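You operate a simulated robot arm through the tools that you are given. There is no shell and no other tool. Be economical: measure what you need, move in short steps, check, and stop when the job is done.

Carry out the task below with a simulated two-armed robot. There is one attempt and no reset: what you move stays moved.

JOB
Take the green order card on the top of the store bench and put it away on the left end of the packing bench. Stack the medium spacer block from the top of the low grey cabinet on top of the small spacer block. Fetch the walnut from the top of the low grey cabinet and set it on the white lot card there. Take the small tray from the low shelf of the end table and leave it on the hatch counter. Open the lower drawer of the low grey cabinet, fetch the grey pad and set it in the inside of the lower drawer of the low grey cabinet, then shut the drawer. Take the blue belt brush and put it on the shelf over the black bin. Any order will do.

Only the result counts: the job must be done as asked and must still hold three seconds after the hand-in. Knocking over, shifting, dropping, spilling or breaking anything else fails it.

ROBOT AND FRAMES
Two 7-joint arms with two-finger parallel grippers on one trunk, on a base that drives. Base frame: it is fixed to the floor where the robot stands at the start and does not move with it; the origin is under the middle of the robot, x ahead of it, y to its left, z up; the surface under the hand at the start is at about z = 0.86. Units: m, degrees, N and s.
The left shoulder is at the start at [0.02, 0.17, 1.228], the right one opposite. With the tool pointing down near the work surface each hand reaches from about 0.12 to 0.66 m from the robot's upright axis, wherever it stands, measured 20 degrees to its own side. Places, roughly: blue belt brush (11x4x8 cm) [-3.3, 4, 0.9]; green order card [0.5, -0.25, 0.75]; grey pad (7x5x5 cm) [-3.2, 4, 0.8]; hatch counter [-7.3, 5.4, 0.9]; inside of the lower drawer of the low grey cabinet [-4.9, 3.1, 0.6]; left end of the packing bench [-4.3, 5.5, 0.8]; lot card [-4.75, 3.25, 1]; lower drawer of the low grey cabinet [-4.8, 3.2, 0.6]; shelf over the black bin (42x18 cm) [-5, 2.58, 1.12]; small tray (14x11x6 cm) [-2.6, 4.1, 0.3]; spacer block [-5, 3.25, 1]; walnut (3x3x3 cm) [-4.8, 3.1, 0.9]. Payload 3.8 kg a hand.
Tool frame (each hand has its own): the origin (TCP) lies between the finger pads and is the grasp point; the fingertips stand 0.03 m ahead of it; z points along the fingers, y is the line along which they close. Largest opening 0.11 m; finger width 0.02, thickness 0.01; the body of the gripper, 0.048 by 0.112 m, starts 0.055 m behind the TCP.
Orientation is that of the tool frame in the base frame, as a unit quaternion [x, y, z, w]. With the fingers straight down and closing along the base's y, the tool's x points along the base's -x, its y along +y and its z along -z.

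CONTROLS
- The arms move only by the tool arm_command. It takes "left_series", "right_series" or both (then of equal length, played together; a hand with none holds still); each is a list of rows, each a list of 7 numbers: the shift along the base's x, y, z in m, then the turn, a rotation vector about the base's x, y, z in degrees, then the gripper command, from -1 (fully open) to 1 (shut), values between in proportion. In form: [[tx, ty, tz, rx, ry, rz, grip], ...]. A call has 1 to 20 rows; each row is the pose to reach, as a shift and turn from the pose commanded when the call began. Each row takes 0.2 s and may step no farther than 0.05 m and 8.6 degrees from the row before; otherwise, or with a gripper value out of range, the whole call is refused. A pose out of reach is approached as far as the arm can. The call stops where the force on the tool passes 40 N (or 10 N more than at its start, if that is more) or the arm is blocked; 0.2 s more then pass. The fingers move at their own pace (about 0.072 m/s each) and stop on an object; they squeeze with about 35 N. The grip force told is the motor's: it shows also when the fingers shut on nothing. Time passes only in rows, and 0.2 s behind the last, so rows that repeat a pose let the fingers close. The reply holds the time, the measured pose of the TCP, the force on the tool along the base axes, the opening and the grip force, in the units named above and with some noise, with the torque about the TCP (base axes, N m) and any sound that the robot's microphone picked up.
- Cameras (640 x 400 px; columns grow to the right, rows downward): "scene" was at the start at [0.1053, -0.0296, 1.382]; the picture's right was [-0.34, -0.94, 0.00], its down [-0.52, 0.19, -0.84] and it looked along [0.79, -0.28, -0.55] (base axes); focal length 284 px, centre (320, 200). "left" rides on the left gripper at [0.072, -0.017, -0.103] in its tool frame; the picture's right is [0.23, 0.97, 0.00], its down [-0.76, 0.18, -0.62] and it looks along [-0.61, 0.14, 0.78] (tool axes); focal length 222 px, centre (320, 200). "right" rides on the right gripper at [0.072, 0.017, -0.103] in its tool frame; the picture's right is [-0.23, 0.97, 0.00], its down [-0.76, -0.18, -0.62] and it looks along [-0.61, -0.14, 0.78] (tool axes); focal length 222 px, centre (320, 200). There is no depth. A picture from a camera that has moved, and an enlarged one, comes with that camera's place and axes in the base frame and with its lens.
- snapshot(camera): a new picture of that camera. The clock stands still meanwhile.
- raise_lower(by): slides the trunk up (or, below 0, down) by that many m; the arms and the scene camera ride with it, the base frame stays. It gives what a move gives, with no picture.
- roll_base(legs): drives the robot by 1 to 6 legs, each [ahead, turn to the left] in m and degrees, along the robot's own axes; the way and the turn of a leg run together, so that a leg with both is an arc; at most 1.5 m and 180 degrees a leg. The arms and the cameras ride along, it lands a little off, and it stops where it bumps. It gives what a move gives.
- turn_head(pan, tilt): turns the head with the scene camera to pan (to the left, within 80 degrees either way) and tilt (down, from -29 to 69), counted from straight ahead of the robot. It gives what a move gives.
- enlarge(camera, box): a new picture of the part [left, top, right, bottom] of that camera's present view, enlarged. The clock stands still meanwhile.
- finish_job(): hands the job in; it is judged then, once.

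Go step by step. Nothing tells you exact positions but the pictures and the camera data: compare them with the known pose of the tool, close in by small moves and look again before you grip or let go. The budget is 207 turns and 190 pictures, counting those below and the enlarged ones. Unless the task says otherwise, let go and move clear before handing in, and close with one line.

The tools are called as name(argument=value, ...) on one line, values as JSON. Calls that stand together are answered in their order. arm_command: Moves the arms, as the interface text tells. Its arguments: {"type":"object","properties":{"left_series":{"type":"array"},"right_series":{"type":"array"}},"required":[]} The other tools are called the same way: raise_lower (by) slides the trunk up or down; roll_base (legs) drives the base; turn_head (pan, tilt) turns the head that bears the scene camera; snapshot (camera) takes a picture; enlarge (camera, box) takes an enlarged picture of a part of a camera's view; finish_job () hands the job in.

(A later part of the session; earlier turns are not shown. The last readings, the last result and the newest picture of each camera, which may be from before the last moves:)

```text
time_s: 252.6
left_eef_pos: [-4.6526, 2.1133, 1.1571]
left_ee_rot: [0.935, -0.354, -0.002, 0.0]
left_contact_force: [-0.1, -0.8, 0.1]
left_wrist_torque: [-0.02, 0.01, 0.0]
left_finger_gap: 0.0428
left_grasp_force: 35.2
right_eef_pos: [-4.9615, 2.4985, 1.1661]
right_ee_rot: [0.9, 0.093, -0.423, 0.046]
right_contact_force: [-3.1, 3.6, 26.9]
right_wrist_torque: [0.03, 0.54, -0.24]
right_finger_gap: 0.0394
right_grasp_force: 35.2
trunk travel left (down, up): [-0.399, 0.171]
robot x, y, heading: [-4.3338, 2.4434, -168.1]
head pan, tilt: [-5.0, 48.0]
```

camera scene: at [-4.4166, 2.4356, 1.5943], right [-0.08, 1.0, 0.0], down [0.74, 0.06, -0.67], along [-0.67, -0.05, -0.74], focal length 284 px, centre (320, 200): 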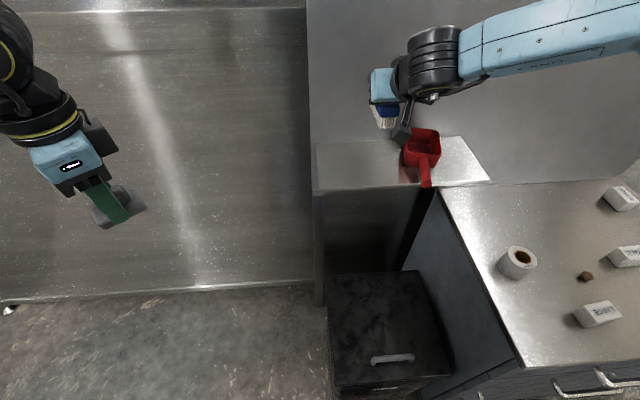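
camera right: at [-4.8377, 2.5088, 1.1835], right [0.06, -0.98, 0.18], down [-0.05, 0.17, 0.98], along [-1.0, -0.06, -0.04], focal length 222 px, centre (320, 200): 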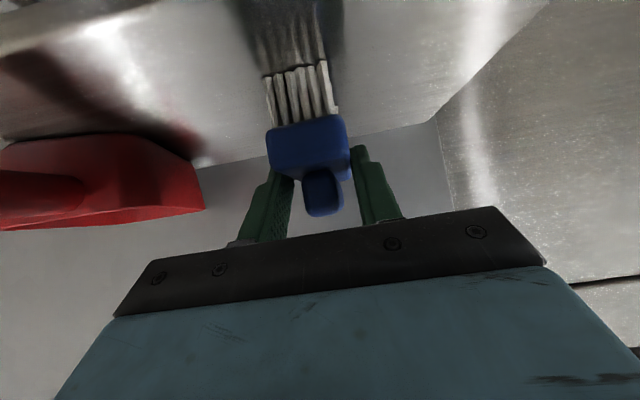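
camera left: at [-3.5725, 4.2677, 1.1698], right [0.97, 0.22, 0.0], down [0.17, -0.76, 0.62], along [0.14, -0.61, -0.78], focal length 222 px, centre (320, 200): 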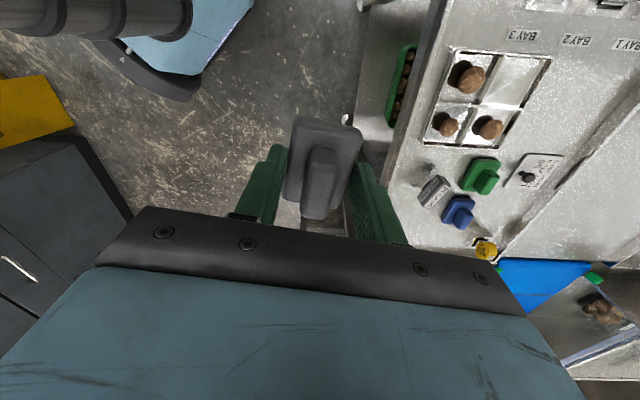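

Contact made. Releasing, then lifting with the trunk and checking.

arm_command(right_series=[[0, 0, 0, 0, 0, 0, 0.2], [0, 0, 0, 0, 0, 0, -0.1], [0, 0, 0, 0, 0, 0, -0.1]])

raise_lower(by=0.13)

roll_base(legs=[[-0.2, 0]])

snapshot(camera="scene")

```text
time_s: 253.4
left_eef_pos: [-4.6544, 2.1134, 1.1562]
left_ee_rot: [0.936, -0.353, -0.002, -0.001]
left_contact_force: [0.9, 0.7, 0.2]
left_wrist_torque: [-0.01, 0.02, -0.01]
left_finger_gap: 0.0428
left_grasp_force: 34.9
right_eef_pos: [-4.9633, 2.4993, 1.1604]
right_ee_rot: [0.902, 0.093, -0.419, 0.045]
right_contact_force: [0.8, 0.5, -0.4]
right_wrist_torque: [0.03, -0.03, 0.03]
right_finger_gap: 0.0603
right_grasp_force: 0.0
trunk travel left (down, up): [-0.399, 0.171]
robot x, y, heading: [-4.3308, 2.4441, -168.4]
head pan, tilt: [-5.0, 48.0]
```

```text
time_s: 254.9
left_eef_pos: [-4.6544, 2.1129, 1.2857]
left_ee_rot: [0.936, -0.353, -0.002, -0.001]
left_contact_force: [-0.9, -0.4, 0.5]
left_wrist_torque: [0.01, -0.01, -0.02]
left_finger_gap: 0.0426
left_grasp_force: 34.9
right_eef_pos: [-4.9632, 2.4986, 1.2915]
right_ee_rot: [0.902, 0.094, -0.419, 0.045]
right_contact_force: [0.8, -0.3, 0.4]
right_wrist_torque: [-0.01, 0.0, -0.02]
right_finger_gap: 0.0603
right_grasp_force: 0.1
trunk travel left (down, up): [-0.529, 0.041]
robot x, y, heading: [-4.3332, 2.4445, -168.1]
head pan, tilt: [-5.0, 48.0]
```

```text
time_s: 256.6
left_eef_pos: [-4.4586, 2.1542, 1.2857]
left_ee_rot: [0.935, -0.355, -0.001, 0.0]
left_contact_force: [0.2, -0.6, -0.6]
left_wrist_torque: [-0.01, -0.01, 0.0]
left_finger_gap: 0.0428
left_grasp_force: 34.7
right_eef_pos: [-4.767, 2.5404, 1.2901]
right_ee_rot: [0.902, 0.092, -0.42, 0.045]
right_contact_force: [0.0, 0.0, -0.4]
right_wrist_torque: [-0.01, -0.01, 0.02]
right_finger_gap: 0.0603
right_grasp_force: 0.1
trunk travel left (down, up): [-0.529, 0.041]
robot x, y, heading: [-4.1378, 2.485, -168.4]
head pan, tilt: [-5.0, 48.0]
```

```text
93 pictures are left
camera scene: at [-4.2338, 2.4699, 1.5643], right [-0.11, 0.99, 0.0], down [0.74, 0.08, -0.67], along [-0.66, -0.08, -0.74], focal length 284 px, centre (320, 200)
```

scene: 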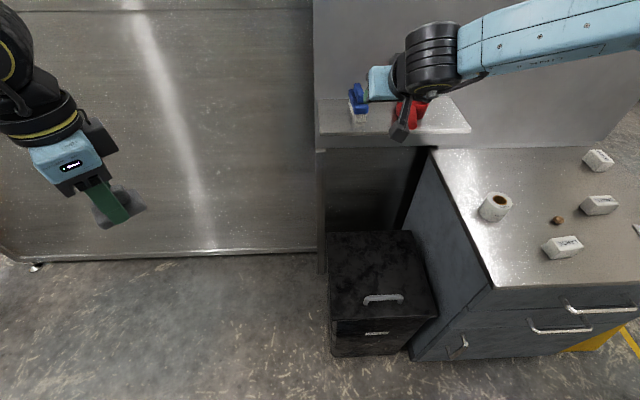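

The brush stands on the shelf. Next is the drawer: the lower handle is at about [-4.65, 3.23, 0.57]. I'll drive to face it from about [-4.03, 3.13].

roll_base(legs=[[0, -111.6], [0.65, 0], [0, 109]])

turn_head(pan=-10, tilt=52)

snapshot(camera="scene")

```text
time_s: 269.4
left_eef_pos: [-4.364, 2.8103, 1.2856]
left_ee_rot: [0.922, -0.387, -0.002, -0.001]
left_contact_force: [-0.2, 0.3, -0.5]
left_wrist_torque: [0.01, -0.02, -0.01]
left_finger_gap: 0.0428
left_grasp_force: 35.8
right_eef_pos: [-4.6453, 3.2165, 1.2906]
right_ee_rot: [0.905, 0.061, -0.421, 0.031]
right_contact_force: [-0.2, -0.1, 0.8]
right_wrist_torque: [-0.03, 0.0, -0.01]
right_finger_gap: 0.0603
right_grasp_force: 0.0
trunk travel left (down, up): [-0.529, 0.041]
robot x, y, heading: [-4.02, 3.1186, -172.2]
head pan, tilt: [-5.0, 48.0]
```

```text
time_s: 270.0
left_eef_pos: [-4.3637, 2.8092, 1.2857]
left_ee_rot: [0.922, -0.387, -0.002, 0.0]
left_contact_force: [0.3, -0.3, -0.5]
left_wrist_torque: [0.0, 0.0, 0.0]
left_finger_gap: 0.0426
left_grasp_force: 34.5
right_eef_pos: [-4.6463, 3.2165, 1.2911]
right_ee_rot: [0.904, 0.062, -0.421, 0.031]
right_contact_force: [0.3, -0.6, 0.1]
right_wrist_torque: [-0.03, 0.02, 0.03]
right_finger_gap: 0.0606
right_grasp_force: 0.0
trunk travel left (down, up): [-0.529, 0.041]
robot x, y, heading: [-4.0203, 3.1169, -172.3]
head pan, tilt: [-10.0, 52.0]
```

```text
92 pictures are left
camera scene: at [-4.1148, 3.1158, 1.559], right [0.04, 1.0, 0.0], down [0.79, -0.03, -0.62], along [-0.62, 0.03, -0.79], focal length 284 px, centre (320, 200)
```

scene: 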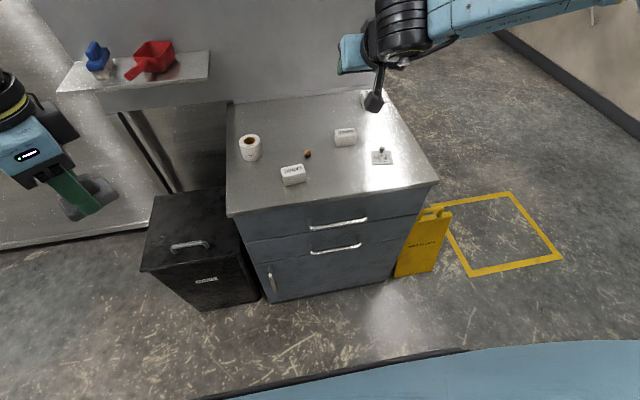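

The lower drawer handle is at about [-4.62, 3.2, 0.62]. I'll pitch the right hand to horizontal and then roll it so that it closes vertically.

arm_command(right_series=[[0.01, 0, -0.02, -1.1, 8, 0, -0.3], [0.02, 0, -0.04, -2.2, 16, 0, -0.6], [0.03, 0, -0.06, -3.2, 24, 0, -1], [0.04, 0, -0.08, -4.3, 32, 0, -1], [0.04, 0, -0.1, -5.4, 39.6, 0, -1]])

arm_command(right_series=[[0, 0, 0, -7.9, -1.1, 0, -1], [0, 0, 0, -15.9, -2.1, 0, -1], [0, 0, 0, -23.8, -3.2, 0, -1], [0, 0, 0, -31.7, -4.3, 0, -1], [0, 0, 0, -39.6, -5.4, 0, -1], [0, 0, 0, -47.6, -6.4, 0, -1], [0, 0, 0, -55.5, -7.5, 0, -1], [0, 0, 0, -63.4, -8.6, 0, -1], [0, 0, 0, -71.4, -9.6, 0, -1], [0, 0, 0, -79.3, -10.7, 0, -1], [0, 0, 0, -87.2, -11.8, 0, -1], [0, 0, 0, -89.2, -12, 0, -1]])

```text
time_s: 271.2
left_eef_pos: [-4.3653, 2.8088, 1.2871]
left_ee_rot: [0.922, -0.388, -0.001, -0.001]
left_contact_force: [-0.1, 0.7, -0.3]
left_wrist_torque: [0.03, -0.02, 0.0]
left_finger_gap: 0.0429
left_grasp_force: 34.9
right_eef_pos: [-4.6232, 3.2154, 1.3027]
right_ee_rot: [0.817, 0.048, -0.574, 0.03]
right_contact_force: [-0.1, 0.6, -0.5]
right_wrist_torque: [0.02, -0.02, -0.01]
right_finger_gap: 0.1101
right_grasp_force: 0.1
right hand out of reach, approached as far as the arm can: row 1, 2, 3, 4, 5
trunk travel left (down, up): [-0.529, 0.041]
robot x, y, heading: [-4.0193, 3.1121, -172.3]
head pan, tilt: [-10.0, 52.0]
```

```text
time_s: 273.8
left_eef_pos: [-4.3647, 2.8091, 1.2866]
left_ee_rot: [0.922, -0.387, -0.002, 0.0]
left_contact_force: [-0.3, -0.3, -1.0]
left_wrist_torque: [0.03, 0.0, 0.0]
left_finger_gap: 0.0427
left_grasp_force: 34.7
right_eef_pos: [-4.6241, 3.2309, 1.4672]
right_ee_rot: [0.636, -0.386, -0.345, 0.573]
right_contact_force: [0.6, -0.1, 0.2]
right_wrist_torque: [-0.02, -0.02, 0.0]
right_finger_gap: 0.1103
right_grasp_force: 0.1
right hand out of reach, approached as far as the arm can: row 1, 2, 3, 4, 5, 6, 7, 8, 9, 10, 11, 12
trunk travel left (down, up): [-0.529, 0.041]
robot x, y, heading: [-4.0225, 3.1167, -172.3]
head pan, tilt: [-10.0, 52.0]
```

A fully horizontal hand is out of range, but 45° down with vertical-plane closing should work and clears the upper handle. I'll reorient: yaw -20°, then pitch down 40°.

arm_command(right_series=[[0.01, 0, 0, 0, 0, -7, -1], [0.02, 0, 0, 0, 0, -14, -1], [0.03, 0, 0, 0, 0, -20, -1]])

arm_command(right_series=[[0.01, 0, -0.02, 1.1, -7.9, 0, -1], [0.02, 0, -0.05, 2.1, -15.9, 0, -1], [0.03, 0, -0.08, 3.2, -23.8, 0, -1], [0.04, 0, -0.11, 4.3, -31.7, 0, -1], [0.04, 0, -0.15, 5.2, -38.6, 0, -1]])

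raise_lower(by=-0.3)

```text
time_s: 274.6
left_eef_pos: [-4.3644, 2.8086, 1.2862]
left_ee_rot: [0.923, -0.385, -0.003, -0.001]
left_contact_force: [-0.2, -0.6, -0.6]
left_wrist_torque: [0.0, -0.01, 0.01]
left_finger_gap: 0.0427
left_grasp_force: 34.8
right_eef_pos: [-4.5913, 3.2291, 1.4661]
right_ee_rot: [0.559, -0.49, -0.439, 0.504]
right_contact_force: [-0.4, 0.4, -0.8]
right_wrist_torque: [0.02, 0.01, 0.01]
right_finger_gap: 0.1099
right_grasp_force: 0.0
trunk travel left (down, up): [-0.529, 0.041]
robot x, y, heading: [-4.0201, 3.1177, -172.3]
head pan, tilt: [-10.0, 52.0]
```

```text
time_s: 275.8
left_eef_pos: [-4.3652, 2.8094, 1.2866]
left_ee_rot: [0.922, -0.387, -0.001, -0.002]
left_contact_force: [-0.2, 0.4, -0.1]
left_wrist_torque: [0.02, -0.01, 0.01]
left_finger_gap: 0.0431
left_grasp_force: 34.7
right_eef_pos: [-4.5534, 3.2265, 1.3157]
right_ee_rot: [0.696, -0.608, -0.25, 0.288]
right_contact_force: [0.2, 0.2, -0.8]
right_wrist_torque: [-0.02, -0.01, 0.02]
right_finger_gap: 0.1102
right_grasp_force: 0.0
trunk travel left (down, up): [-0.529, 0.041]
robot x, y, heading: [-4.0172, 3.1158, -172.3]
head pan, tilt: [-10.0, 52.0]
```

```text
time_s: 278.8
left_eef_pos: [-4.3649, 2.808, 0.9868]
left_ee_rot: [0.922, -0.387, -0.002, 0.0]
left_contact_force: [0.2, 1.1, 0.4]
left_wrist_torque: [0.01, -0.02, -0.02]
left_finger_gap: 0.0429
left_grasp_force: 34.9
right_eef_pos: [-4.5513, 3.2288, 1.0169]
right_ee_rot: [0.696, -0.608, -0.251, 0.288]
right_contact_force: [-0.2, -0.5, 0.5]
right_wrist_torque: [-0.02, 0.01, -0.03]
right_finger_gap: 0.11
right_grasp_force: 0.0
trunk travel left (down, up): [-0.229, 0.341]
robot x, y, heading: [-4.0196, 3.1144, -172.4]
head pan, tilt: [-10.0, 52.0]
```

Orientation is right. I'll retract 8 cm to clear the upper handle, narrow the opening, and lower the trunk further.

arm_command(right_series=[[0.04, 0, 0, 0, 0, 0, -0.5], [0.08, 0, 0, 0, 0, 0, -0.1], [0.08, 0, 0, 0, 0, 0, -0.1]])

raise_lower(by=-0.22)

arm_command(right_series=[[0, 0, -0.03, 0, 0, 0, -0.1], [0, 0, -0.06, 0, 0, 0, -0.1], [0, 0, -0.09, 0, 0, 0, -0.1], [0, 0, -0.12, 0, 0, 0, -0.1], [0, 0, -0.15, 0, 0, 0, -0.1]])

snapshot(camera="right")

snapshot(camera="scene")

```text
time_s: 279.6
left_eef_pos: [-4.3658, 2.8082, 0.9872]
left_ee_rot: [0.922, -0.387, -0.002, 0.0]
left_contact_force: [0.6, 0.4, 0.7]
left_wrist_torque: [-0.01, 0.0, 0.01]
left_finger_gap: 0.0427
left_grasp_force: 35.1
right_eef_pos: [-4.4704, 3.2282, 1.0173]
right_ee_rot: [0.696, -0.609, -0.251, 0.288]
right_contact_force: [0.2, 0.2, 0.4]
right_wrist_torque: [0.03, -0.03, 0.02]
right_finger_gap: 0.0609
right_grasp_force: 0.1
trunk travel left (down, up): [-0.229, 0.341]
robot x, y, heading: [-4.0187, 3.1154, -172.4]
head pan, tilt: [-10.0, 52.0]
```

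```text
time_s: 281.9
left_eef_pos: [-4.364, 2.8081, 0.7659]
left_ee_rot: [0.922, -0.387, -0.001, 0.0]
left_contact_force: [-1.0, 0.1, -0.3]
left_wrist_torque: [-0.02, -0.02, -0.03]
left_finger_gap: 0.0429
left_grasp_force: 34.5
right_eef_pos: [-4.4706, 3.2295, 0.7971]
right_ee_rot: [0.696, -0.608, -0.251, 0.288]
right_contact_force: [0.3, -0.9, -0.2]
right_wrist_torque: [-0.03, 0.0, -0.02]
right_finger_gap: 0.0606
right_grasp_force: 0.1
trunk travel left (down, up): [-0.009, 0.561]
robot x, y, heading: [-4.0216, 3.1155, -172.5]
head pan, tilt: [-10.0, 52.0]
```

```text
time_s: 283.1
left_eef_pos: [-4.3648, 2.8085, 0.7663]
left_ee_rot: [0.922, -0.386, -0.001, 0.0]
left_contact_force: [-0.1, 0.3, 0.5]
left_wrist_torque: [0.02, -0.02, 0.0]
left_finger_gap: 0.043
left_grasp_force: 34.6
right_eef_pos: [-4.4714, 3.2414, 0.6599]
right_ee_rot: [0.696, -0.608, -0.249, 0.289]
right_contact_force: [-0.5, 0.4, 0.5]
right_wrist_torque: [0.01, 0.0, -0.03]
right_finger_gap: 0.0605
right_grasp_force: 0.2
right hand out of reach, approached as far as the arm can: row 5
trunk travel left (down, up): [-0.009, 0.561]
robot x, y, heading: [-4.0198, 3.1147, -172.3]
head pan, tilt: [-10.0, 52.0]
```

```text
91 pictures are left
camera right: at [-4.4017, 3.1785, 0.7446], right [-0.71, 0.13, 0.69], down [0.46, 0.83, 0.31], along [-0.53, 0.54, -0.66], focal length 222 px, centre (320, 200)
```

right: 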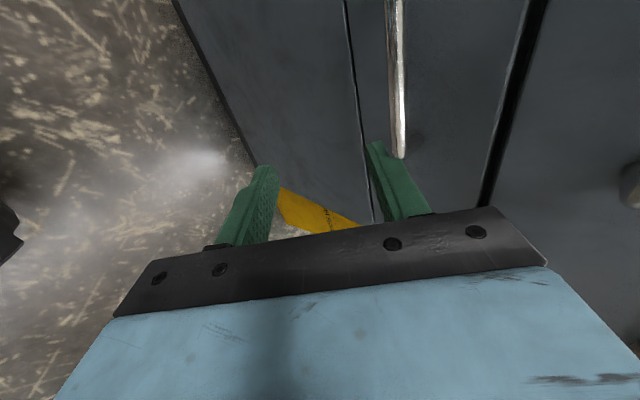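

```text
90 pictures are left
camera scene: at [-4.1148, 3.1159, 1.039], right [0.04, 1.0, 0.0], down [0.79, -0.03, -0.62], along [-0.62, 0.03, -0.79], focal length 284 px, centre (320, 200)
```

scene: 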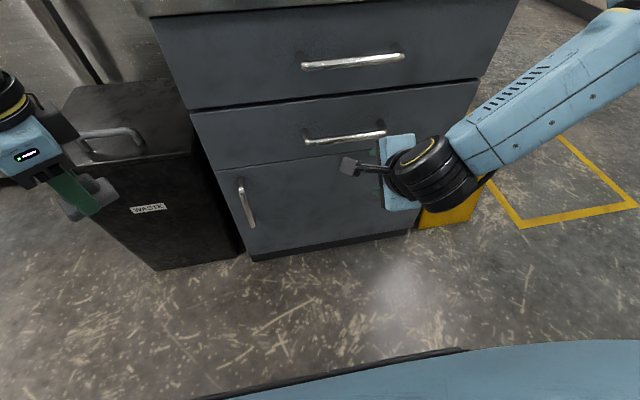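

The bar is at about [-4.62, 3.11–3.285, 0.625]. I'll line up diagonally above it, with fingers 4 cm apart.

arm_command(right_series=[[-0.03, -0.005, 0.01, 0, 0, 0, 0.25], [-0.06, -0.01, 0.022, 0, 0, 0, 0.25], [-0.09, -0.016, 0.022, 0, 0, 0, 0.25], [-0.09, -0.016, 0.022, 0, 0, 0, 0.25]])

snapshot(camera="right")

enlarge(camera="scene", box=[260, 60, 460, 220])

```text
time_s: 284.1
left_eef_pos: [-4.3643, 2.8095, 0.7668]
left_ee_rot: [0.922, -0.387, -0.001, -0.001]
left_contact_force: [0.3, 0.0, -0.2]
left_wrist_torque: [0.0, 0.01, 0.03]
left_finger_gap: 0.0427
left_grasp_force: 34.9
right_eef_pos: [-4.561, 3.2295, 0.6855]
right_ee_rot: [0.696, -0.608, -0.25, 0.289]
right_contact_force: [-0.8, 0.6, -0.6]
right_wrist_torque: [-0.01, -0.03, 0.02]
right_finger_gap: 0.0412
right_grasp_force: 0.1
right hand out of reach, approached as far as the arm can: row 3, 4
trunk travel left (down, up): [-0.009, 0.561]
robot x, y, heading: [-4.0183, 3.1108, -172.5]
head pan, tilt: [-10.0, 52.0]
```

```text
89 pictures are left
camera right: at [-4.4911, 3.1675, 0.7697], right [-0.71, 0.13, 0.69], down [0.46, 0.83, 0.31], along [-0.53, 0.54, -0.66], focal length 222 px, centre (320, 200)
```

right: 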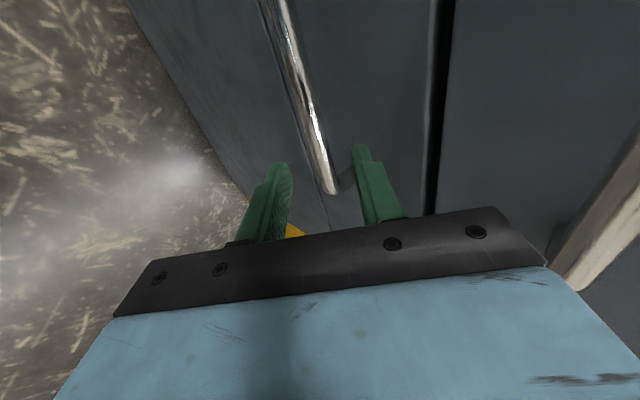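

```text
2.50 times, centred on (360, 140) of scene
camera zoom: at [-4.1148, 3.1159, 1.039], right [0.04, 1.0, 0.0], down [0.79, -0.03, -0.62], along [-0.62, 0.03, -0.79], focal length 709 px, centre (220, 350)
```

zoom: 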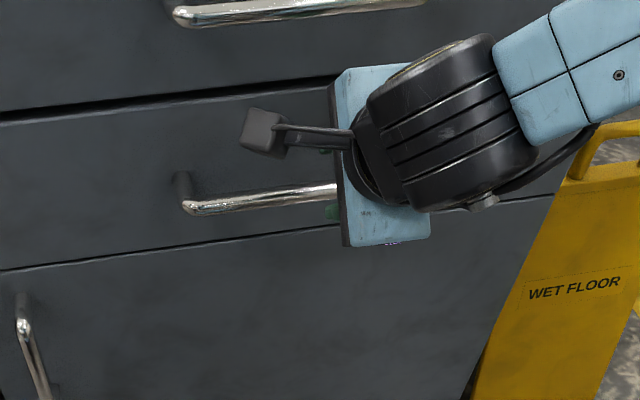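

The fingers are centred on the bar. Advancing along the tool axis by 6 cm.

arm_command(right_series=[[-0.015, -0.002, -0.015, 0, 0, 0, 0.25], [-0.03, -0.004, -0.03, 0, 0, 0, 0.25], [-0.044, -0.006, -0.0445, 0, 0, 0, 0.25]])

snapshot(camera="right")

```text
time_s: 284.9
left_eef_pos: [-4.365, 2.8097, 0.766]
left_ee_rot: [0.922, -0.388, -0.002, -0.001]
left_contact_force: [0.5, -0.3, -0.9]
left_wrist_torque: [-0.01, -0.03, 0.0]
left_finger_gap: 0.043
left_grasp_force: 34.7
right_eef_pos: [-4.5881, 3.2549, 0.6703]
right_ee_rot: [0.696, -0.609, -0.25, 0.288]
right_contact_force: [0.6, 0.4, -0.4]
right_wrist_torque: [0.01, 0.02, 0.03]
right_finger_gap: 0.0412
right_grasp_force: 0.0
right hand out of reach, approached as far as the arm can: row 1, 2, 3
trunk travel left (down, up): [-0.009, 0.561]
robot x, y, heading: [-4.0199, 3.1138, -172.7]
head pan, tilt: [-10.0, 52.0]
```

```text
87 pictures are left
camera right: at [-4.5183, 3.1917, 0.7549], right [-0.71, 0.13, 0.69], down [0.46, 0.83, 0.31], along [-0.53, 0.54, -0.66], focal length 222 px, centre (320, 200)
```

right: 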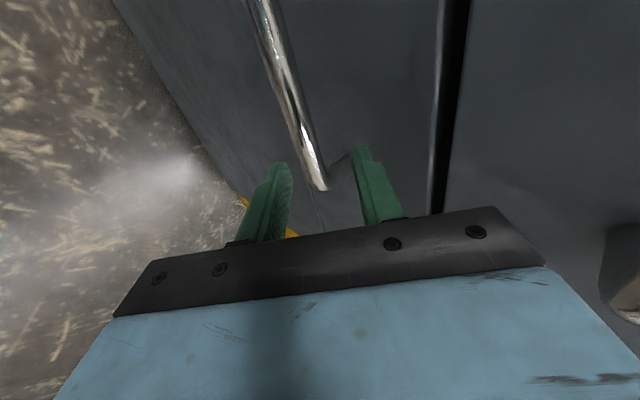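

The arm slides right at its limit, so the handle should lie further to my right. I'll back up and shift the base about 14 cm left.

roll_base(legs=[[-0.2, 0], [0, 45], [0.2, 0], [0, -45]])

snapshot(camera="scene")

```text
time_s: 291.9
left_eef_pos: [-4.2753, 2.6616, 0.7664]
left_ee_rot: [0.929, -0.37, -0.002, 0.0]
left_contact_force: [0.4, 0.6, -0.5]
left_wrist_torque: [0.0, 0.0, 0.02]
left_finger_gap: 0.0429
left_grasp_force: 35.1
right_eef_pos: [-4.514, 3.0987, 0.6711]
right_ee_rot: [0.707, -0.595, -0.245, 0.293]
right_contact_force: [0.3, -0.1, 0.0]
right_wrist_torque: [0.01, 0.01, 0.0]
right_finger_gap: 0.0414
right_grasp_force: 0.1
trunk travel left (down, up): [-0.009, 0.561]
robot x, y, heading: [-3.9418, 2.9821, -170.3]
head pan, tilt: [-10.0, 52.0]
```

```text
86 pictures are left
camera scene: at [-4.0363, 2.9776, 1.039], right [0.01, 1.0, 0.0], down [0.79, 0.0, -0.62], along [-0.62, 0.0, -0.79], focal length 284 px, centre (320, 200)
```

scene: 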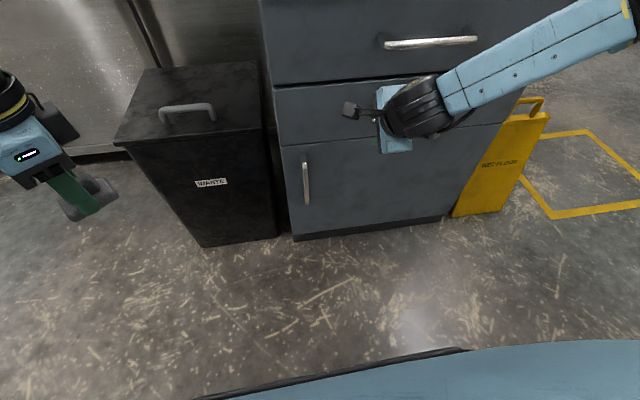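

arm_command(right_series=[[0.01, 0.03, 0.01, 0, 0, 0, 0.25], [0.02, 0.065, 0.015, 0, 0, 0, 0.25]])

roll_base(legs=[[0.07, 0]])

snapshot(camera="right")

enlarge(camera="scene", box=[300, 20, 540, 200])

```text
time_s: 292.4
left_eef_pos: [-4.2761, 2.6631, 0.7657]
left_ee_rot: [0.929, -0.37, -0.001, 0.0]
left_contact_force: [0.2, 0.2, -0.3]
left_wrist_torque: [0.0, -0.03, 0.01]
left_finger_gap: 0.0429
left_grasp_force: 35.2
right_eef_pos: [-4.4943, 3.1636, 0.6848]
right_ee_rot: [0.707, -0.595, -0.245, 0.293]
right_contact_force: [-0.2, -1.1, 0.5]
right_wrist_torque: [-0.01, -0.01, -0.01]
right_finger_gap: 0.0412
right_grasp_force: 0.1
trunk travel left (down, up): [-0.009, 0.561]
robot x, y, heading: [-3.942, 2.9793, -170.4]
head pan, tilt: [-10.0, 52.0]
```

```text
time_s: 293.5
left_eef_pos: [-4.3441, 2.6504, 0.766]
left_ee_rot: [0.929, -0.37, -0.001, -0.001]
left_contact_force: [-0.6, -0.2, -0.6]
left_wrist_torque: [0.02, 0.0, 0.0]
left_finger_gap: 0.043
left_grasp_force: 35.4
right_eef_pos: [-4.5626, 3.1514, 0.6844]
right_ee_rot: [0.706, -0.596, -0.244, 0.294]
right_contact_force: [-0.8, 0.4, 0.4]
right_wrist_torque: [0.0, -0.03, -0.02]
right_finger_gap: 0.0411
right_grasp_force: 0.0
trunk travel left (down, up): [-0.009, 0.561]
robot x, y, heading: [-4.0136, 2.9645, -170.1]
head pan, tilt: [-10.0, 52.0]
```

```text
85 pictures are left
camera right: at [-4.4919, 3.0915, 0.7687], right [-0.72, 0.11, 0.69], down [0.43, 0.85, 0.31], along [-0.55, 0.52, -0.66], focal length 222 px, centre (320, 200)
```

right: 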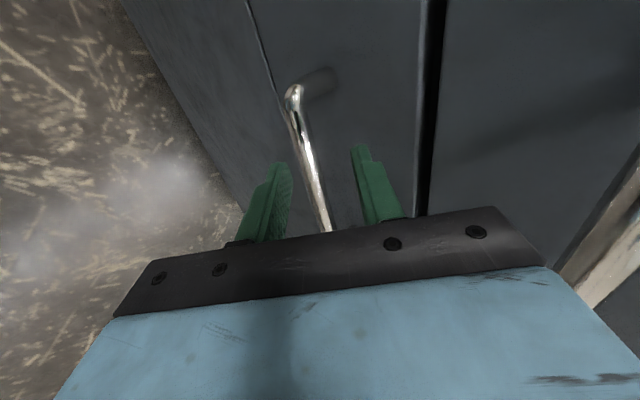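

```text
2.22 times, centred on (420, 110) of scene
camera zoom: at [-4.1053, 2.9658, 1.039], right [0.01, 1.0, 0.0], down [0.79, 0.0, -0.62], along [-0.62, 0.0, -0.79], focal length 630 px, centre (98, 400)
```

zoom: 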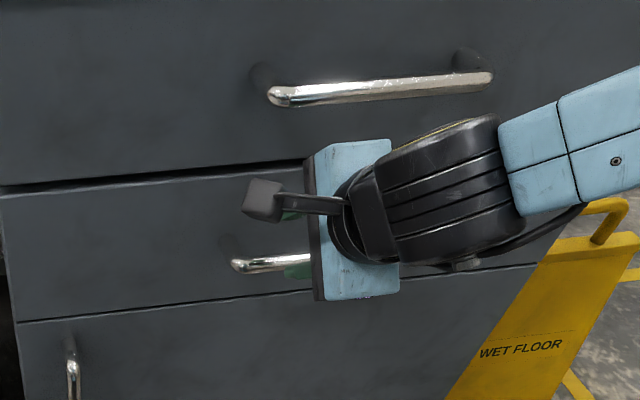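

The bar is slightly toward the lower finger. I'll correct by 7 mm and advance.

arm_command(right_series=[[-0.006, -0.001, -0.02, 0, 0, 0, 0.2], [-0.021, -0.003, -0.034, 0, 0, 0, 0.2], [-0.036, -0.006, -0.049, 0, 0, 0, 0.2]])

snapshot(camera="right")

```text
time_s: 294.3
left_eef_pos: [-4.3444, 2.6499, 0.7667]
left_ee_rot: [0.929, -0.37, -0.002, -0.001]
left_contact_force: [-0.6, 1.0, -0.8]
left_wrist_torque: [0.0, 0.0, 0.01]
left_finger_gap: 0.0429
left_grasp_force: 34.1
right_eef_pos: [-4.6001, 3.1441, 0.6355]
right_ee_rot: [0.707, -0.596, -0.244, 0.293]
right_contact_force: [-0.9, 0.0, 0.5]
right_wrist_torque: [0.01, 0.0, -0.01]
right_finger_gap: 0.044
right_grasp_force: 0.2
trunk travel left (down, up): [-0.009, 0.561]
robot x, y, heading: [-4.0058, 2.971, -170.5]
head pan, tilt: [-10.0, 52.0]
```

```text
83 pictures are left
camera right: at [-4.5289, 3.0845, 0.7198], right [-0.72, 0.11, 0.69], down [0.43, 0.85, 0.31], along [-0.55, 0.52, -0.66], focal length 222 px, centre (320, 200)
```

right: 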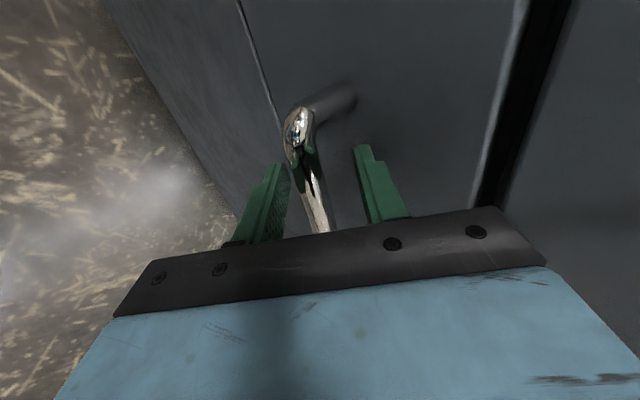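

The bar is between the fingers. Closing on it.

arm_command(right_series=[[0, 0, 0, 0, 0, 0, 0.6], [0, 0, 0, 0, 0, 0, 1], [0, 0, 0, 0, 0, 0, 1]])

snapshot(camera="right")

```text
time_s: 295.1
left_eef_pos: [-4.3435, 2.6506, 0.7654]
left_ee_rot: [0.929, -0.369, -0.001, -0.001]
left_contact_force: [-0.2, 1.2, -0.7]
left_wrist_torque: [0.02, 0.0, 0.02]
left_finger_gap: 0.0429
left_grasp_force: 34.9
right_eef_pos: [-4.5961, 3.1444, 0.6319]
right_ee_rot: [0.708, -0.598, -0.241, 0.29]
right_contact_force: [21.4, 1.4, -17.9]
right_wrist_torque: [0.3, -0.27, -0.54]
right_finger_gap: 0.0179
right_grasp_force: 45.2
trunk travel left (down, up): [-0.009, 0.561]
robot x, y, heading: [-4.0089, 2.9727, -170.3]
head pan, tilt: [-10.0, 52.0]
```

```text
82 pictures are left
camera right: at [-4.5262, 3.0854, 0.7168], right [-0.73, 0.11, 0.68], down [0.42, 0.85, 0.32], along [-0.54, 0.52, -0.66], focal length 222 px, centre (320, 200)
```

right: 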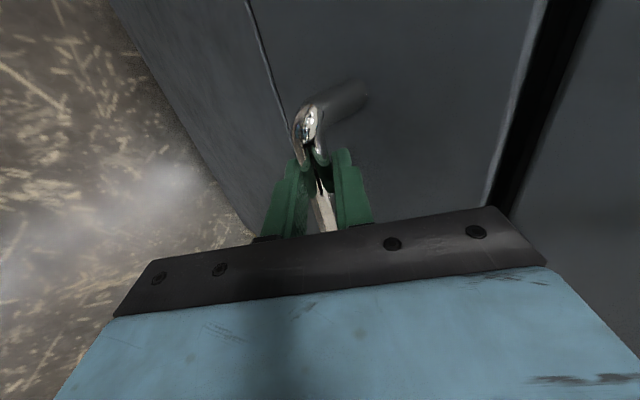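

Gripped. Pulling the drawer by backing up 10 cm first.

roll_base(legs=[[-0.1, 0]])

snapshot(camera="scene")

```text
time_s: 296.2
left_eef_pos: [-4.2485, 2.6663, 0.7653]
left_ee_rot: [0.929, -0.37, -0.001, -0.001]
left_contact_force: [0.7, -0.3, -1.0]
left_wrist_torque: [0.0, -0.02, -0.03]
left_finger_gap: 0.0428
left_grasp_force: 35.3
right_eef_pos: [-4.5042, 3.1605, 0.6313]
right_ee_rot: [0.708, -0.596, -0.241, 0.292]
right_contact_force: [1.5, -9.9, -31.3]
right_wrist_torque: [-0.22, -0.15, -0.11]
right_finger_gap: 0.0177
right_grasp_force: 44.7
trunk travel left (down, up): [-0.009, 0.561]
robot x, y, heading: [-3.9144, 2.9854, -170.2]
head pan, tilt: [-10.0, 52.0]
```

```text
81 pictures are left
camera scene: at [-4.0113, 2.9822, 1.0387], right [0.0, 1.0, 0.0], down [0.79, 0.0, -0.61], along [-0.61, 0.0, -0.79], focal length 284 px, centre (320, 200)
```

scene: 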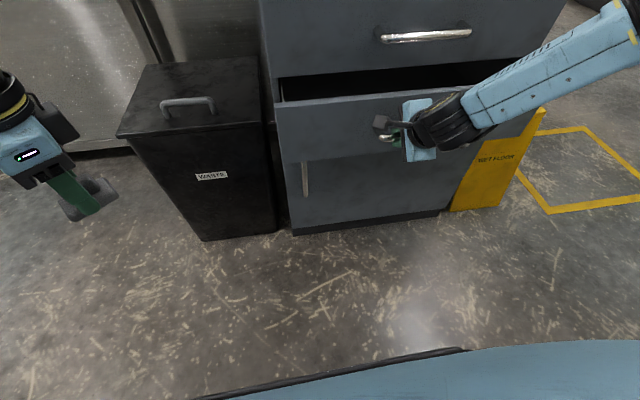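

The drawer is opening. Backing another 15 cm.

roll_base(legs=[[-0.15, 0]])

snapshot(camera="scene")

```text
time_s: 297.6
left_eef_pos: [-4.0987, 2.6924, 0.7656]
left_ee_rot: [0.929, -0.371, -0.002, -0.002]
left_contact_force: [-0.1, 0.0, -0.6]
left_wrist_torque: [0.02, 0.01, 0.0]
left_finger_gap: 0.0432
left_grasp_force: 35.3
right_eef_pos: [-4.3508, 3.1843, 0.6319]
right_ee_rot: [0.709, -0.596, -0.239, 0.291]
right_contact_force: [2.4, -22.3, -19.3]
right_wrist_torque: [-0.27, -0.06, -0.19]
right_finger_gap: 0.0176
right_grasp_force: 45.4
trunk travel left (down, up): [-0.009, 0.561]
robot x, y, heading: [-3.7617, 3.0094, -170.7]
head pan, tilt: [-10.0, 52.0]
```

```text
80 pictures are left
camera scene: at [-3.8599, 3.0068, 1.0388], right [0.01, 1.0, 0.0], down [0.79, -0.01, -0.61], along [-0.61, 0.01, -0.79], focal length 284 px, centre (320, 200)
```

scene: 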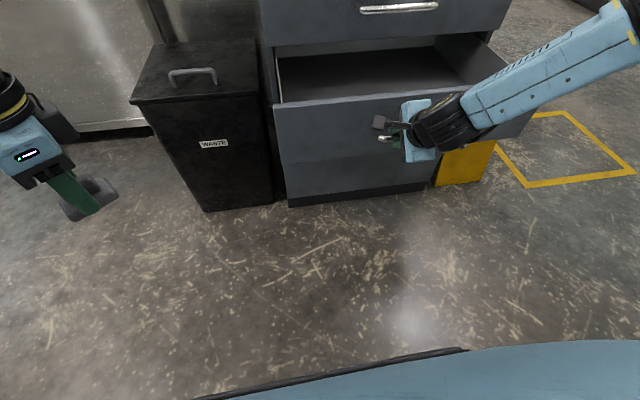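

The drawer is open about 25 cm. I'll release the handle and withdraw the right hand up and back.

arm_command(right_series=[[0, 0, 0, 0, 0, 0, 0.6], [0, 0, 0, 0, 0, 0, 0.1], [0, 0, 0, 0, 0, 0, 0.1], [0.02, 0.003, 0.02, 0, 0, 0, 0.1], [0.04, 0.006, 0.04, 0, 0, 0, 0.1], [0.06, 0.01, 0.06, 0, 0, 0, 0.1], [0.08, 0.01, 0.1, 0, 0, 0, 0.1], [0.1, 0.01, 0.14, 0, 0, 0, 0.1]])

raise_lower(by=0.2)

snapshot(camera="scene")

```text
time_s: 299.4
left_eef_pos: [-4.0973, 2.6916, 0.7652]
left_ee_rot: [0.929, -0.371, -0.002, -0.001]
left_contact_force: [-0.7, -0.8, 0.0]
left_wrist_torque: [-0.04, -0.02, 0.01]
left_finger_gap: 0.0429
left_grasp_force: 34.3
right_eef_pos: [-4.25, 3.1963, 0.7726]
right_ee_rot: [0.71, -0.595, -0.239, 0.292]
right_contact_force: [0.9, -0.6, 0.2]
right_wrist_torque: [-0.02, -0.05, -0.01]
right_finger_gap: 0.0498
right_grasp_force: 0.1
trunk travel left (down, up): [-0.009, 0.561]
robot x, y, heading: [-3.7614, 3.0078, -170.6]
head pan, tilt: [-10.0, 52.0]
```

```text
time_s: 301.6
left_eef_pos: [-4.0975, 2.6927, 0.9651]
left_ee_rot: [0.929, -0.37, -0.002, -0.002]
left_contact_force: [1.4, 0.3, 0.3]
left_wrist_torque: [-0.01, 0.03, 0.01]
left_finger_gap: 0.0427
left_grasp_force: 34.2
right_eef_pos: [-4.2507, 3.1967, 0.9729]
right_ee_rot: [0.708, -0.596, -0.24, 0.292]
right_contact_force: [-0.2, 0.8, -0.2]
right_wrist_torque: [0.01, 0.02, 0.01]
right_finger_gap: 0.0495
right_grasp_force: 0.0
trunk travel left (down, up): [-0.209, 0.361]
robot x, y, heading: [-3.7626, 3.0088, -170.5]
head pan, tilt: [-10.0, 52.0]
```

```text
79 pictures are left
camera scene: at [-3.8589, 3.0077, 1.2389], right [0.01, 1.0, 0.0], down [0.79, -0.01, -0.62], along [-0.62, 0.0, -0.79], focal length 284 px, centre (320, 200)
```

scene: 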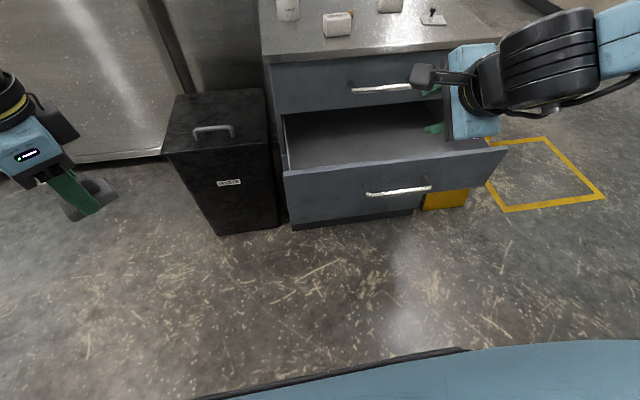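

The drawer is open and empty. I'll reposition so the left arm faces it: base to about [-4.06, 3.33].

roll_base(legs=[[0.06, 0], [0, -64], [0.4, 0], [0, 64]])

turn_head(pan=15, tilt=55)

snapshot(camera="scene")

```text
time_s: 310.2
left_eef_pos: [-4.393, 3.0163, 0.9661]
left_ee_rot: [0.926, -0.378, -0.002, -0.001]
left_contact_force: [0.5, -0.7, -1.6]
left_wrist_torque: [-0.02, 0.0, 0.01]
left_finger_gap: 0.0428
left_grasp_force: 35.1
right_eef_pos: [-4.5387, 3.5218, 0.9745]
right_ee_rot: [0.704, -0.602, -0.243, 0.29]
right_contact_force: [-0.1, 0.1, 0.5]
right_wrist_torque: [-0.06, -0.01, -0.02]
right_finger_gap: 0.0494
right_grasp_force: 0.1
trunk travel left (down, up): [-0.209, 0.361]
robot x, y, heading: [-4.0542, 3.3298, -171.4]
head pan, tilt: [-10.0, 52.0]
```

```text
time_s: 311.1
left_eef_pos: [-4.3951, 3.0179, 0.9667]
left_ee_rot: [0.926, -0.378, -0.002, -0.001]
left_contact_force: [-0.7, -0.6, 0.3]
left_wrist_torque: [0.01, 0.04, 0.03]
left_finger_gap: 0.0428
left_grasp_force: 34.9
right_eef_pos: [-4.538, 3.5222, 0.9736]
right_ee_rot: [0.704, -0.601, -0.242, 0.29]
right_contact_force: [0.0, 0.2, -0.1]
right_wrist_torque: [-0.01, -0.03, 0.02]
right_finger_gap: 0.0493
right_grasp_force: 0.0
trunk travel left (down, up): [-0.209, 0.361]
robot x, y, heading: [-4.0546, 3.3263, -171.4]
head pan, tilt: [15.0, 55.0]
```

```text
78 pictures are left
camera scene: at [-4.1407, 3.2976, 1.2351], right [-0.4, 0.92, 0.0], down [0.75, 0.33, -0.57], along [-0.53, -0.23, -0.82], focal length 284 px, centre (320, 200)
```

scene: 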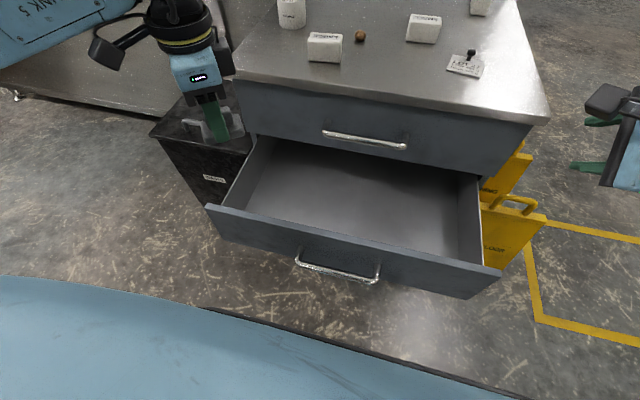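

Clear view of the drawer: target spot about [-4.505, 3.155]. I'll move the left hand over it, squaring the yaw, then lower.

arm_command(left_series=[[-0.015, 0.02, 0, 0, 0, 8, 1], [-0.03, 0.04, 0, 0, 0, 16, 1], [-0.05, 0.06, 0, 0, 0, 24, 1], [-0.07, 0.08, 0, 0, 0, 32, 1], [-0.09, 0.1, 0, 0, 0, 40, 1], [-0.1, 0.12, 0, 0, 0, 48, 1], [-0.11, 0.137, 0, 0, 0, 53, 1]])

raise_lower(by=-0.2)

snapshot(camera="left")

snapshot(camera="scene")

```text
time_s: 312.7
left_eef_pos: [-4.5063, 3.1545, 0.9663]
left_ee_rot: [0.997, 0.076, -0.002, 0.001]
left_contact_force: [0.8, 0.6, -0.7]
left_wrist_torque: [-0.03, -0.01, -0.01]
left_finger_gap: 0.0427
left_grasp_force: 34.8
right_eef_pos: [-4.5389, 3.5225, 0.9724]
right_ee_rot: [0.704, -0.602, -0.241, 0.29]
right_contact_force: [0.7, -0.4, 0.5]
right_wrist_torque: [0.01, -0.03, 0.01]
right_finger_gap: 0.0495
right_grasp_force: 0.0
trunk travel left (down, up): [-0.209, 0.361]
robot x, y, heading: [-4.0555, 3.3281, -171.1]
head pan, tilt: [15.0, 55.0]
```

```text
time_s: 314.9
left_eef_pos: [-4.5054, 3.1543, 0.7664]
left_ee_rot: [0.997, 0.075, -0.003, 0.0]
left_contact_force: [-0.6, 0.5, 0.5]
left_wrist_torque: [-0.01, 0.0, -0.02]
left_finger_gap: 0.0429
left_grasp_force: 35.1
right_eef_pos: [-4.5392, 3.5223, 0.7728]
right_ee_rot: [0.704, -0.601, -0.242, 0.29]
right_contact_force: [0.8, -0.9, 0.2]
right_wrist_torque: [-0.05, -0.03, -0.01]
right_finger_gap: 0.0494
right_grasp_force: 0.1
trunk travel left (down, up): [-0.009, 0.561]
robot x, y, heading: [-4.0538, 3.3272, -171.5]
head pan, tilt: [15.0, 55.0]
```

```text
77 pictures are left
camera left: at [-4.4359, 3.1816, 0.8695], right [0.37, -0.93, 0.0], down [-0.72, -0.29, 0.63], along [-0.58, -0.23, -0.78], focal length 222 px, centre (320, 200)
```

left: 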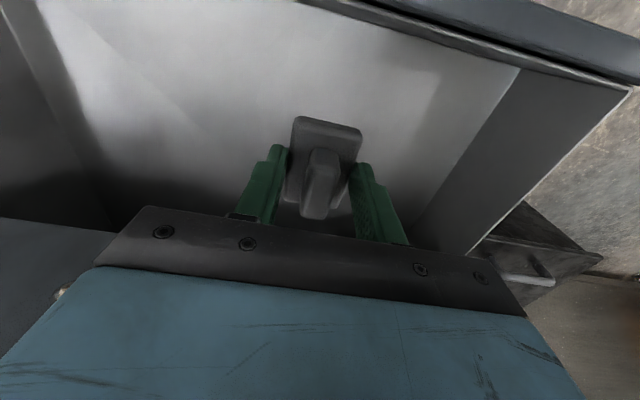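

```text
76 pictures are left
camera scene: at [-4.1406, 3.2976, 1.0352], right [-0.4, 0.92, 0.0], down [0.75, 0.33, -0.57], along [-0.53, -0.23, -0.82], focal length 284 px, centre (320, 200)
```

scene: 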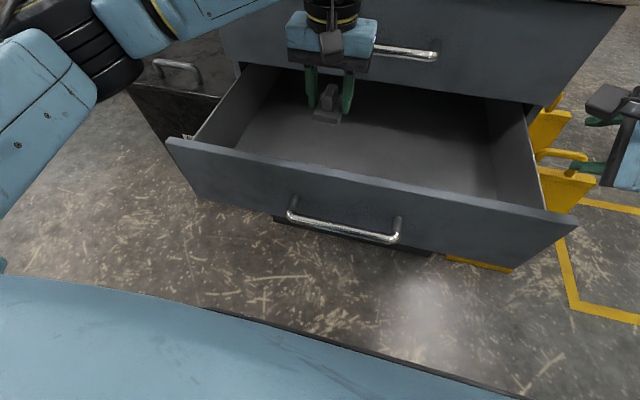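

In position above the drawer. Lowering the pad to TCP 0.61.

arm_command(left_series=[[0, 0, -0.03, 0, 0, 0, 1], [0, 0, -0.06, 0, 0, 0, 1], [0, 0, -0.09, 0, 0, 0, 1], [0, 0, -0.12, 0, 0, 0, 1], [0, 0, -0.15, 0, 0, 0, 1]])

snapshot(camera="left")

enlarge(camera="scene", box=[180, 30, 500, 230])

```text
time_s: 316.1
left_eef_pos: [-4.5056, 3.1529, 0.6165]
left_ee_rot: [0.997, 0.075, -0.002, 0.0]
left_contact_force: [-0.8, 0.9, -0.6]
left_wrist_torque: [0.0, 0.01, 0.02]
left_finger_gap: 0.0428
left_grasp_force: 35.4
right_eef_pos: [-4.5384, 3.522, 0.7734]
right_ee_rot: [0.704, -0.601, -0.242, 0.29]
right_contact_force: [-0.8, 0.6, 0.4]
right_wrist_torque: [0.0, 0.0, 0.03]
right_finger_gap: 0.0495
right_grasp_force: 0.1
trunk travel left (down, up): [-0.009, 0.561]
robot x, y, heading: [-4.0583, 3.3309, -171.3]
head pan, tilt: [15.0, 55.0]
```

```text
75 pictures are left
camera left: at [-4.4366, 3.1803, 0.7184], right [0.37, -0.93, 0.0], down [-0.72, -0.29, 0.63], along [-0.58, -0.23, -0.78], focal length 222 px, centre (320, 200)
```

left: 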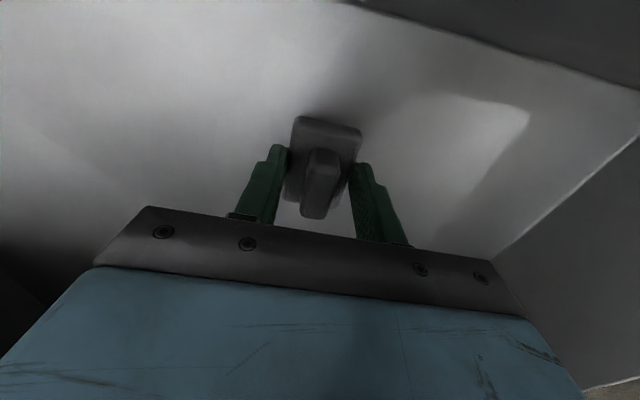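

```text
2.00 times, centred on (340, 130) of scene
camera zoom: at [-4.1407, 3.2976, 1.0351], right [-0.4, 0.92, 0.0], down [0.75, 0.33, -0.57], along [-0.53, -0.23, -0.82], focal length 567 px, centre (280, 340)
```

zoom: 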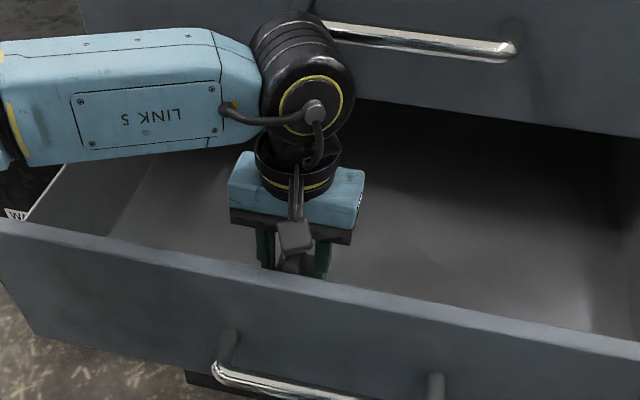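

The wrist camera is close to the drawer front, so I'll shift 1.5 cm inward while lowering to contact.

arm_command(left_series=[[-0.015, -0.002, 0, 0, 0, 0, 1], [-0.015, -0.002, -0.012, 0, 0, 0, 1], [-0.015, -0.002, -0.02, 0, 0, 0, 1]])

arm_command(left_series=[[0, 0, -0.005, 0, 0, 0, 1], [0, 0, -0.01, 0, 0, 0, 1]])

arm_command(left_series=[[0, 0, -0.005, 0, 0, 0, 1], [0, 0, -0.01, 0, 0, 0, 1]])

```text
time_s: 316.9
left_eef_pos: [-4.52, 3.1515, 0.5967]
left_ee_rot: [0.997, 0.076, -0.002, 0.001]
left_contact_force: [-0.5, -0.5, -0.4]
left_wrist_torque: [0.02, -0.03, 0.02]
left_finger_gap: 0.0425
left_grasp_force: 35.1
right_eef_pos: [-4.5385, 3.5223, 0.7732]
right_ee_rot: [0.704, -0.602, -0.242, 0.29]
right_contact_force: [0.0, 0.5, 0.3]
right_wrist_torque: [0.0, 0.01, 0.01]
right_finger_gap: 0.0496
right_grasp_force: 0.0
trunk travel left (down, up): [-0.009, 0.561]
robot x, y, heading: [-4.0577, 3.3287, -171.5]
head pan, tilt: [15.0, 55.0]
```

```text
time_s: 317.5
left_eef_pos: [-4.5214, 3.1513, 0.5915]
left_ee_rot: [0.997, 0.076, -0.005, -0.001]
left_contact_force: [-0.9, -7.6, 29.0]
left_wrist_torque: [-0.28, 0.09, -0.01]
left_finger_gap: 0.0432
left_grasp_force: 34.3
right_eef_pos: [-4.5386, 3.5224, 0.7741]
right_ee_rot: [0.704, -0.601, -0.243, 0.292]
right_contact_force: [-0.4, 0.3, 0.3]
right_wrist_torque: [-0.01, 0.02, 0.02]
right_finger_gap: 0.0494
right_grasp_force: 0.0
trunk travel left (down, up): [-0.009, 0.561]
robot x, y, heading: [-4.0543, 3.3284, -171.4]
head pan, tilt: [15.0, 55.0]
```

```text
time_s: 318.0
left_eef_pos: [-4.5231, 3.1522, 0.5859]
left_ee_rot: [0.997, 0.075, -0.005, -0.001]
left_contact_force: [0.0, -1.7, 9.7]
left_wrist_torque: [-0.17, -0.21, -0.09]
left_finger_gap: 0.0428
left_grasp_force: 35.6
right_eef_pos: [-4.5384, 3.522, 0.7729]
right_ee_rot: [0.704, -0.601, -0.242, 0.29]
right_contact_force: [-0.1, 0.4, -0.4]
right_wrist_torque: [-0.03, -0.05, 0.0]
right_finger_gap: 0.0495
right_grasp_force: 0.0
trunk travel left (down, up): [-0.009, 0.561]
robot x, y, heading: [-4.0567, 3.3299, -171.4]
head pan, tilt: [15.0, 55.0]
stopped in row 2 (left hand): the force on the tool passed its limit at 43 N (the readings are from after the stop); the commanded pose is now the measured one
```

The pad is on the drawer floor. Releasing and lifting straight up.

arm_command(left_series=[[0, 0, 0, 0, 0, 0, 0.2], [0, 0, 0, 0, 0, 0, -0.1], [0, 0, 0, 0, 0, 0, -0.1], [0, 0, 0.04, 0, 0, 0, -0.1], [0, 0, 0.08, 0, 0, 0, -0.1], [0.005, 0, 0.12, 0, 0, 0, -0.1], [0.01, 0, 0.16, 0, 0, 0, -0.1]])

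raise_lower(by=0.25)

snapshot(camera="scene")

```text
time_s: 319.6
left_eef_pos: [-4.5126, 3.1521, 0.7437]
left_ee_rot: [0.997, 0.076, -0.003, 0.0]
left_contact_force: [-0.4, 0.2, 0.6]
left_wrist_torque: [-0.03, -0.03, 0.0]
left_finger_gap: 0.0604
left_grasp_force: 0.0
right_eef_pos: [-4.5394, 3.5227, 0.7727]
right_ee_rot: [0.704, -0.602, -0.241, 0.29]
right_contact_force: [-0.1, -0.2, -0.1]
right_wrist_torque: [-0.02, 0.0, -0.01]
right_finger_gap: 0.0494
right_grasp_force: 0.1
trunk travel left (down, up): [-0.009, 0.561]
robot x, y, heading: [-4.0533, 3.3315, -171.1]
head pan, tilt: [15.0, 55.0]
```

```text
time_s: 322.1
left_eef_pos: [-4.5139, 3.1517, 0.9938]
left_ee_rot: [0.997, 0.074, -0.005, -0.001]
left_contact_force: [-0.1, -0.4, -0.2]
left_wrist_torque: [-0.03, 0.0, 0.02]
left_finger_gap: 0.0605
left_grasp_force: 0.0
right_eef_pos: [-4.538, 3.5216, 1.0236]
right_ee_rot: [0.704, -0.601, -0.242, 0.29]
right_contact_force: [-0.4, -0.2, 0.1]
right_wrist_torque: [-0.03, 0.0, 0.03]
right_finger_gap: 0.0491
right_grasp_force: 0.0
trunk travel left (down, up): [-0.259, 0.311]
robot x, y, heading: [-4.0561, 3.3314, -171.4]
head pan, tilt: [15.0, 55.0]
```

```text
73 pictures are left
camera scene: at [-4.1407, 3.2975, 1.2851], right [-0.4, 0.92, 0.0], down [0.75, 0.33, -0.57], along [-0.53, -0.23, -0.82], focal length 284 px, centre (320, 200)
```

scene: 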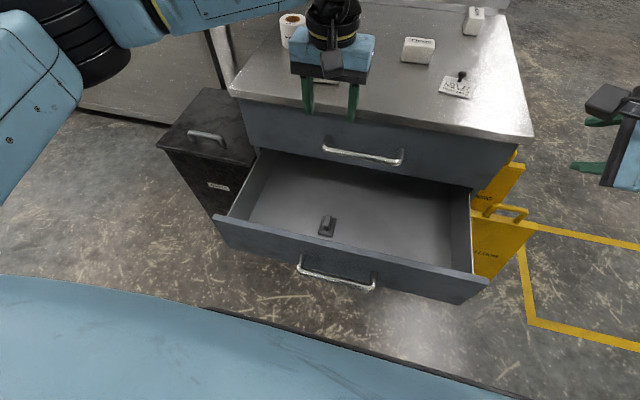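

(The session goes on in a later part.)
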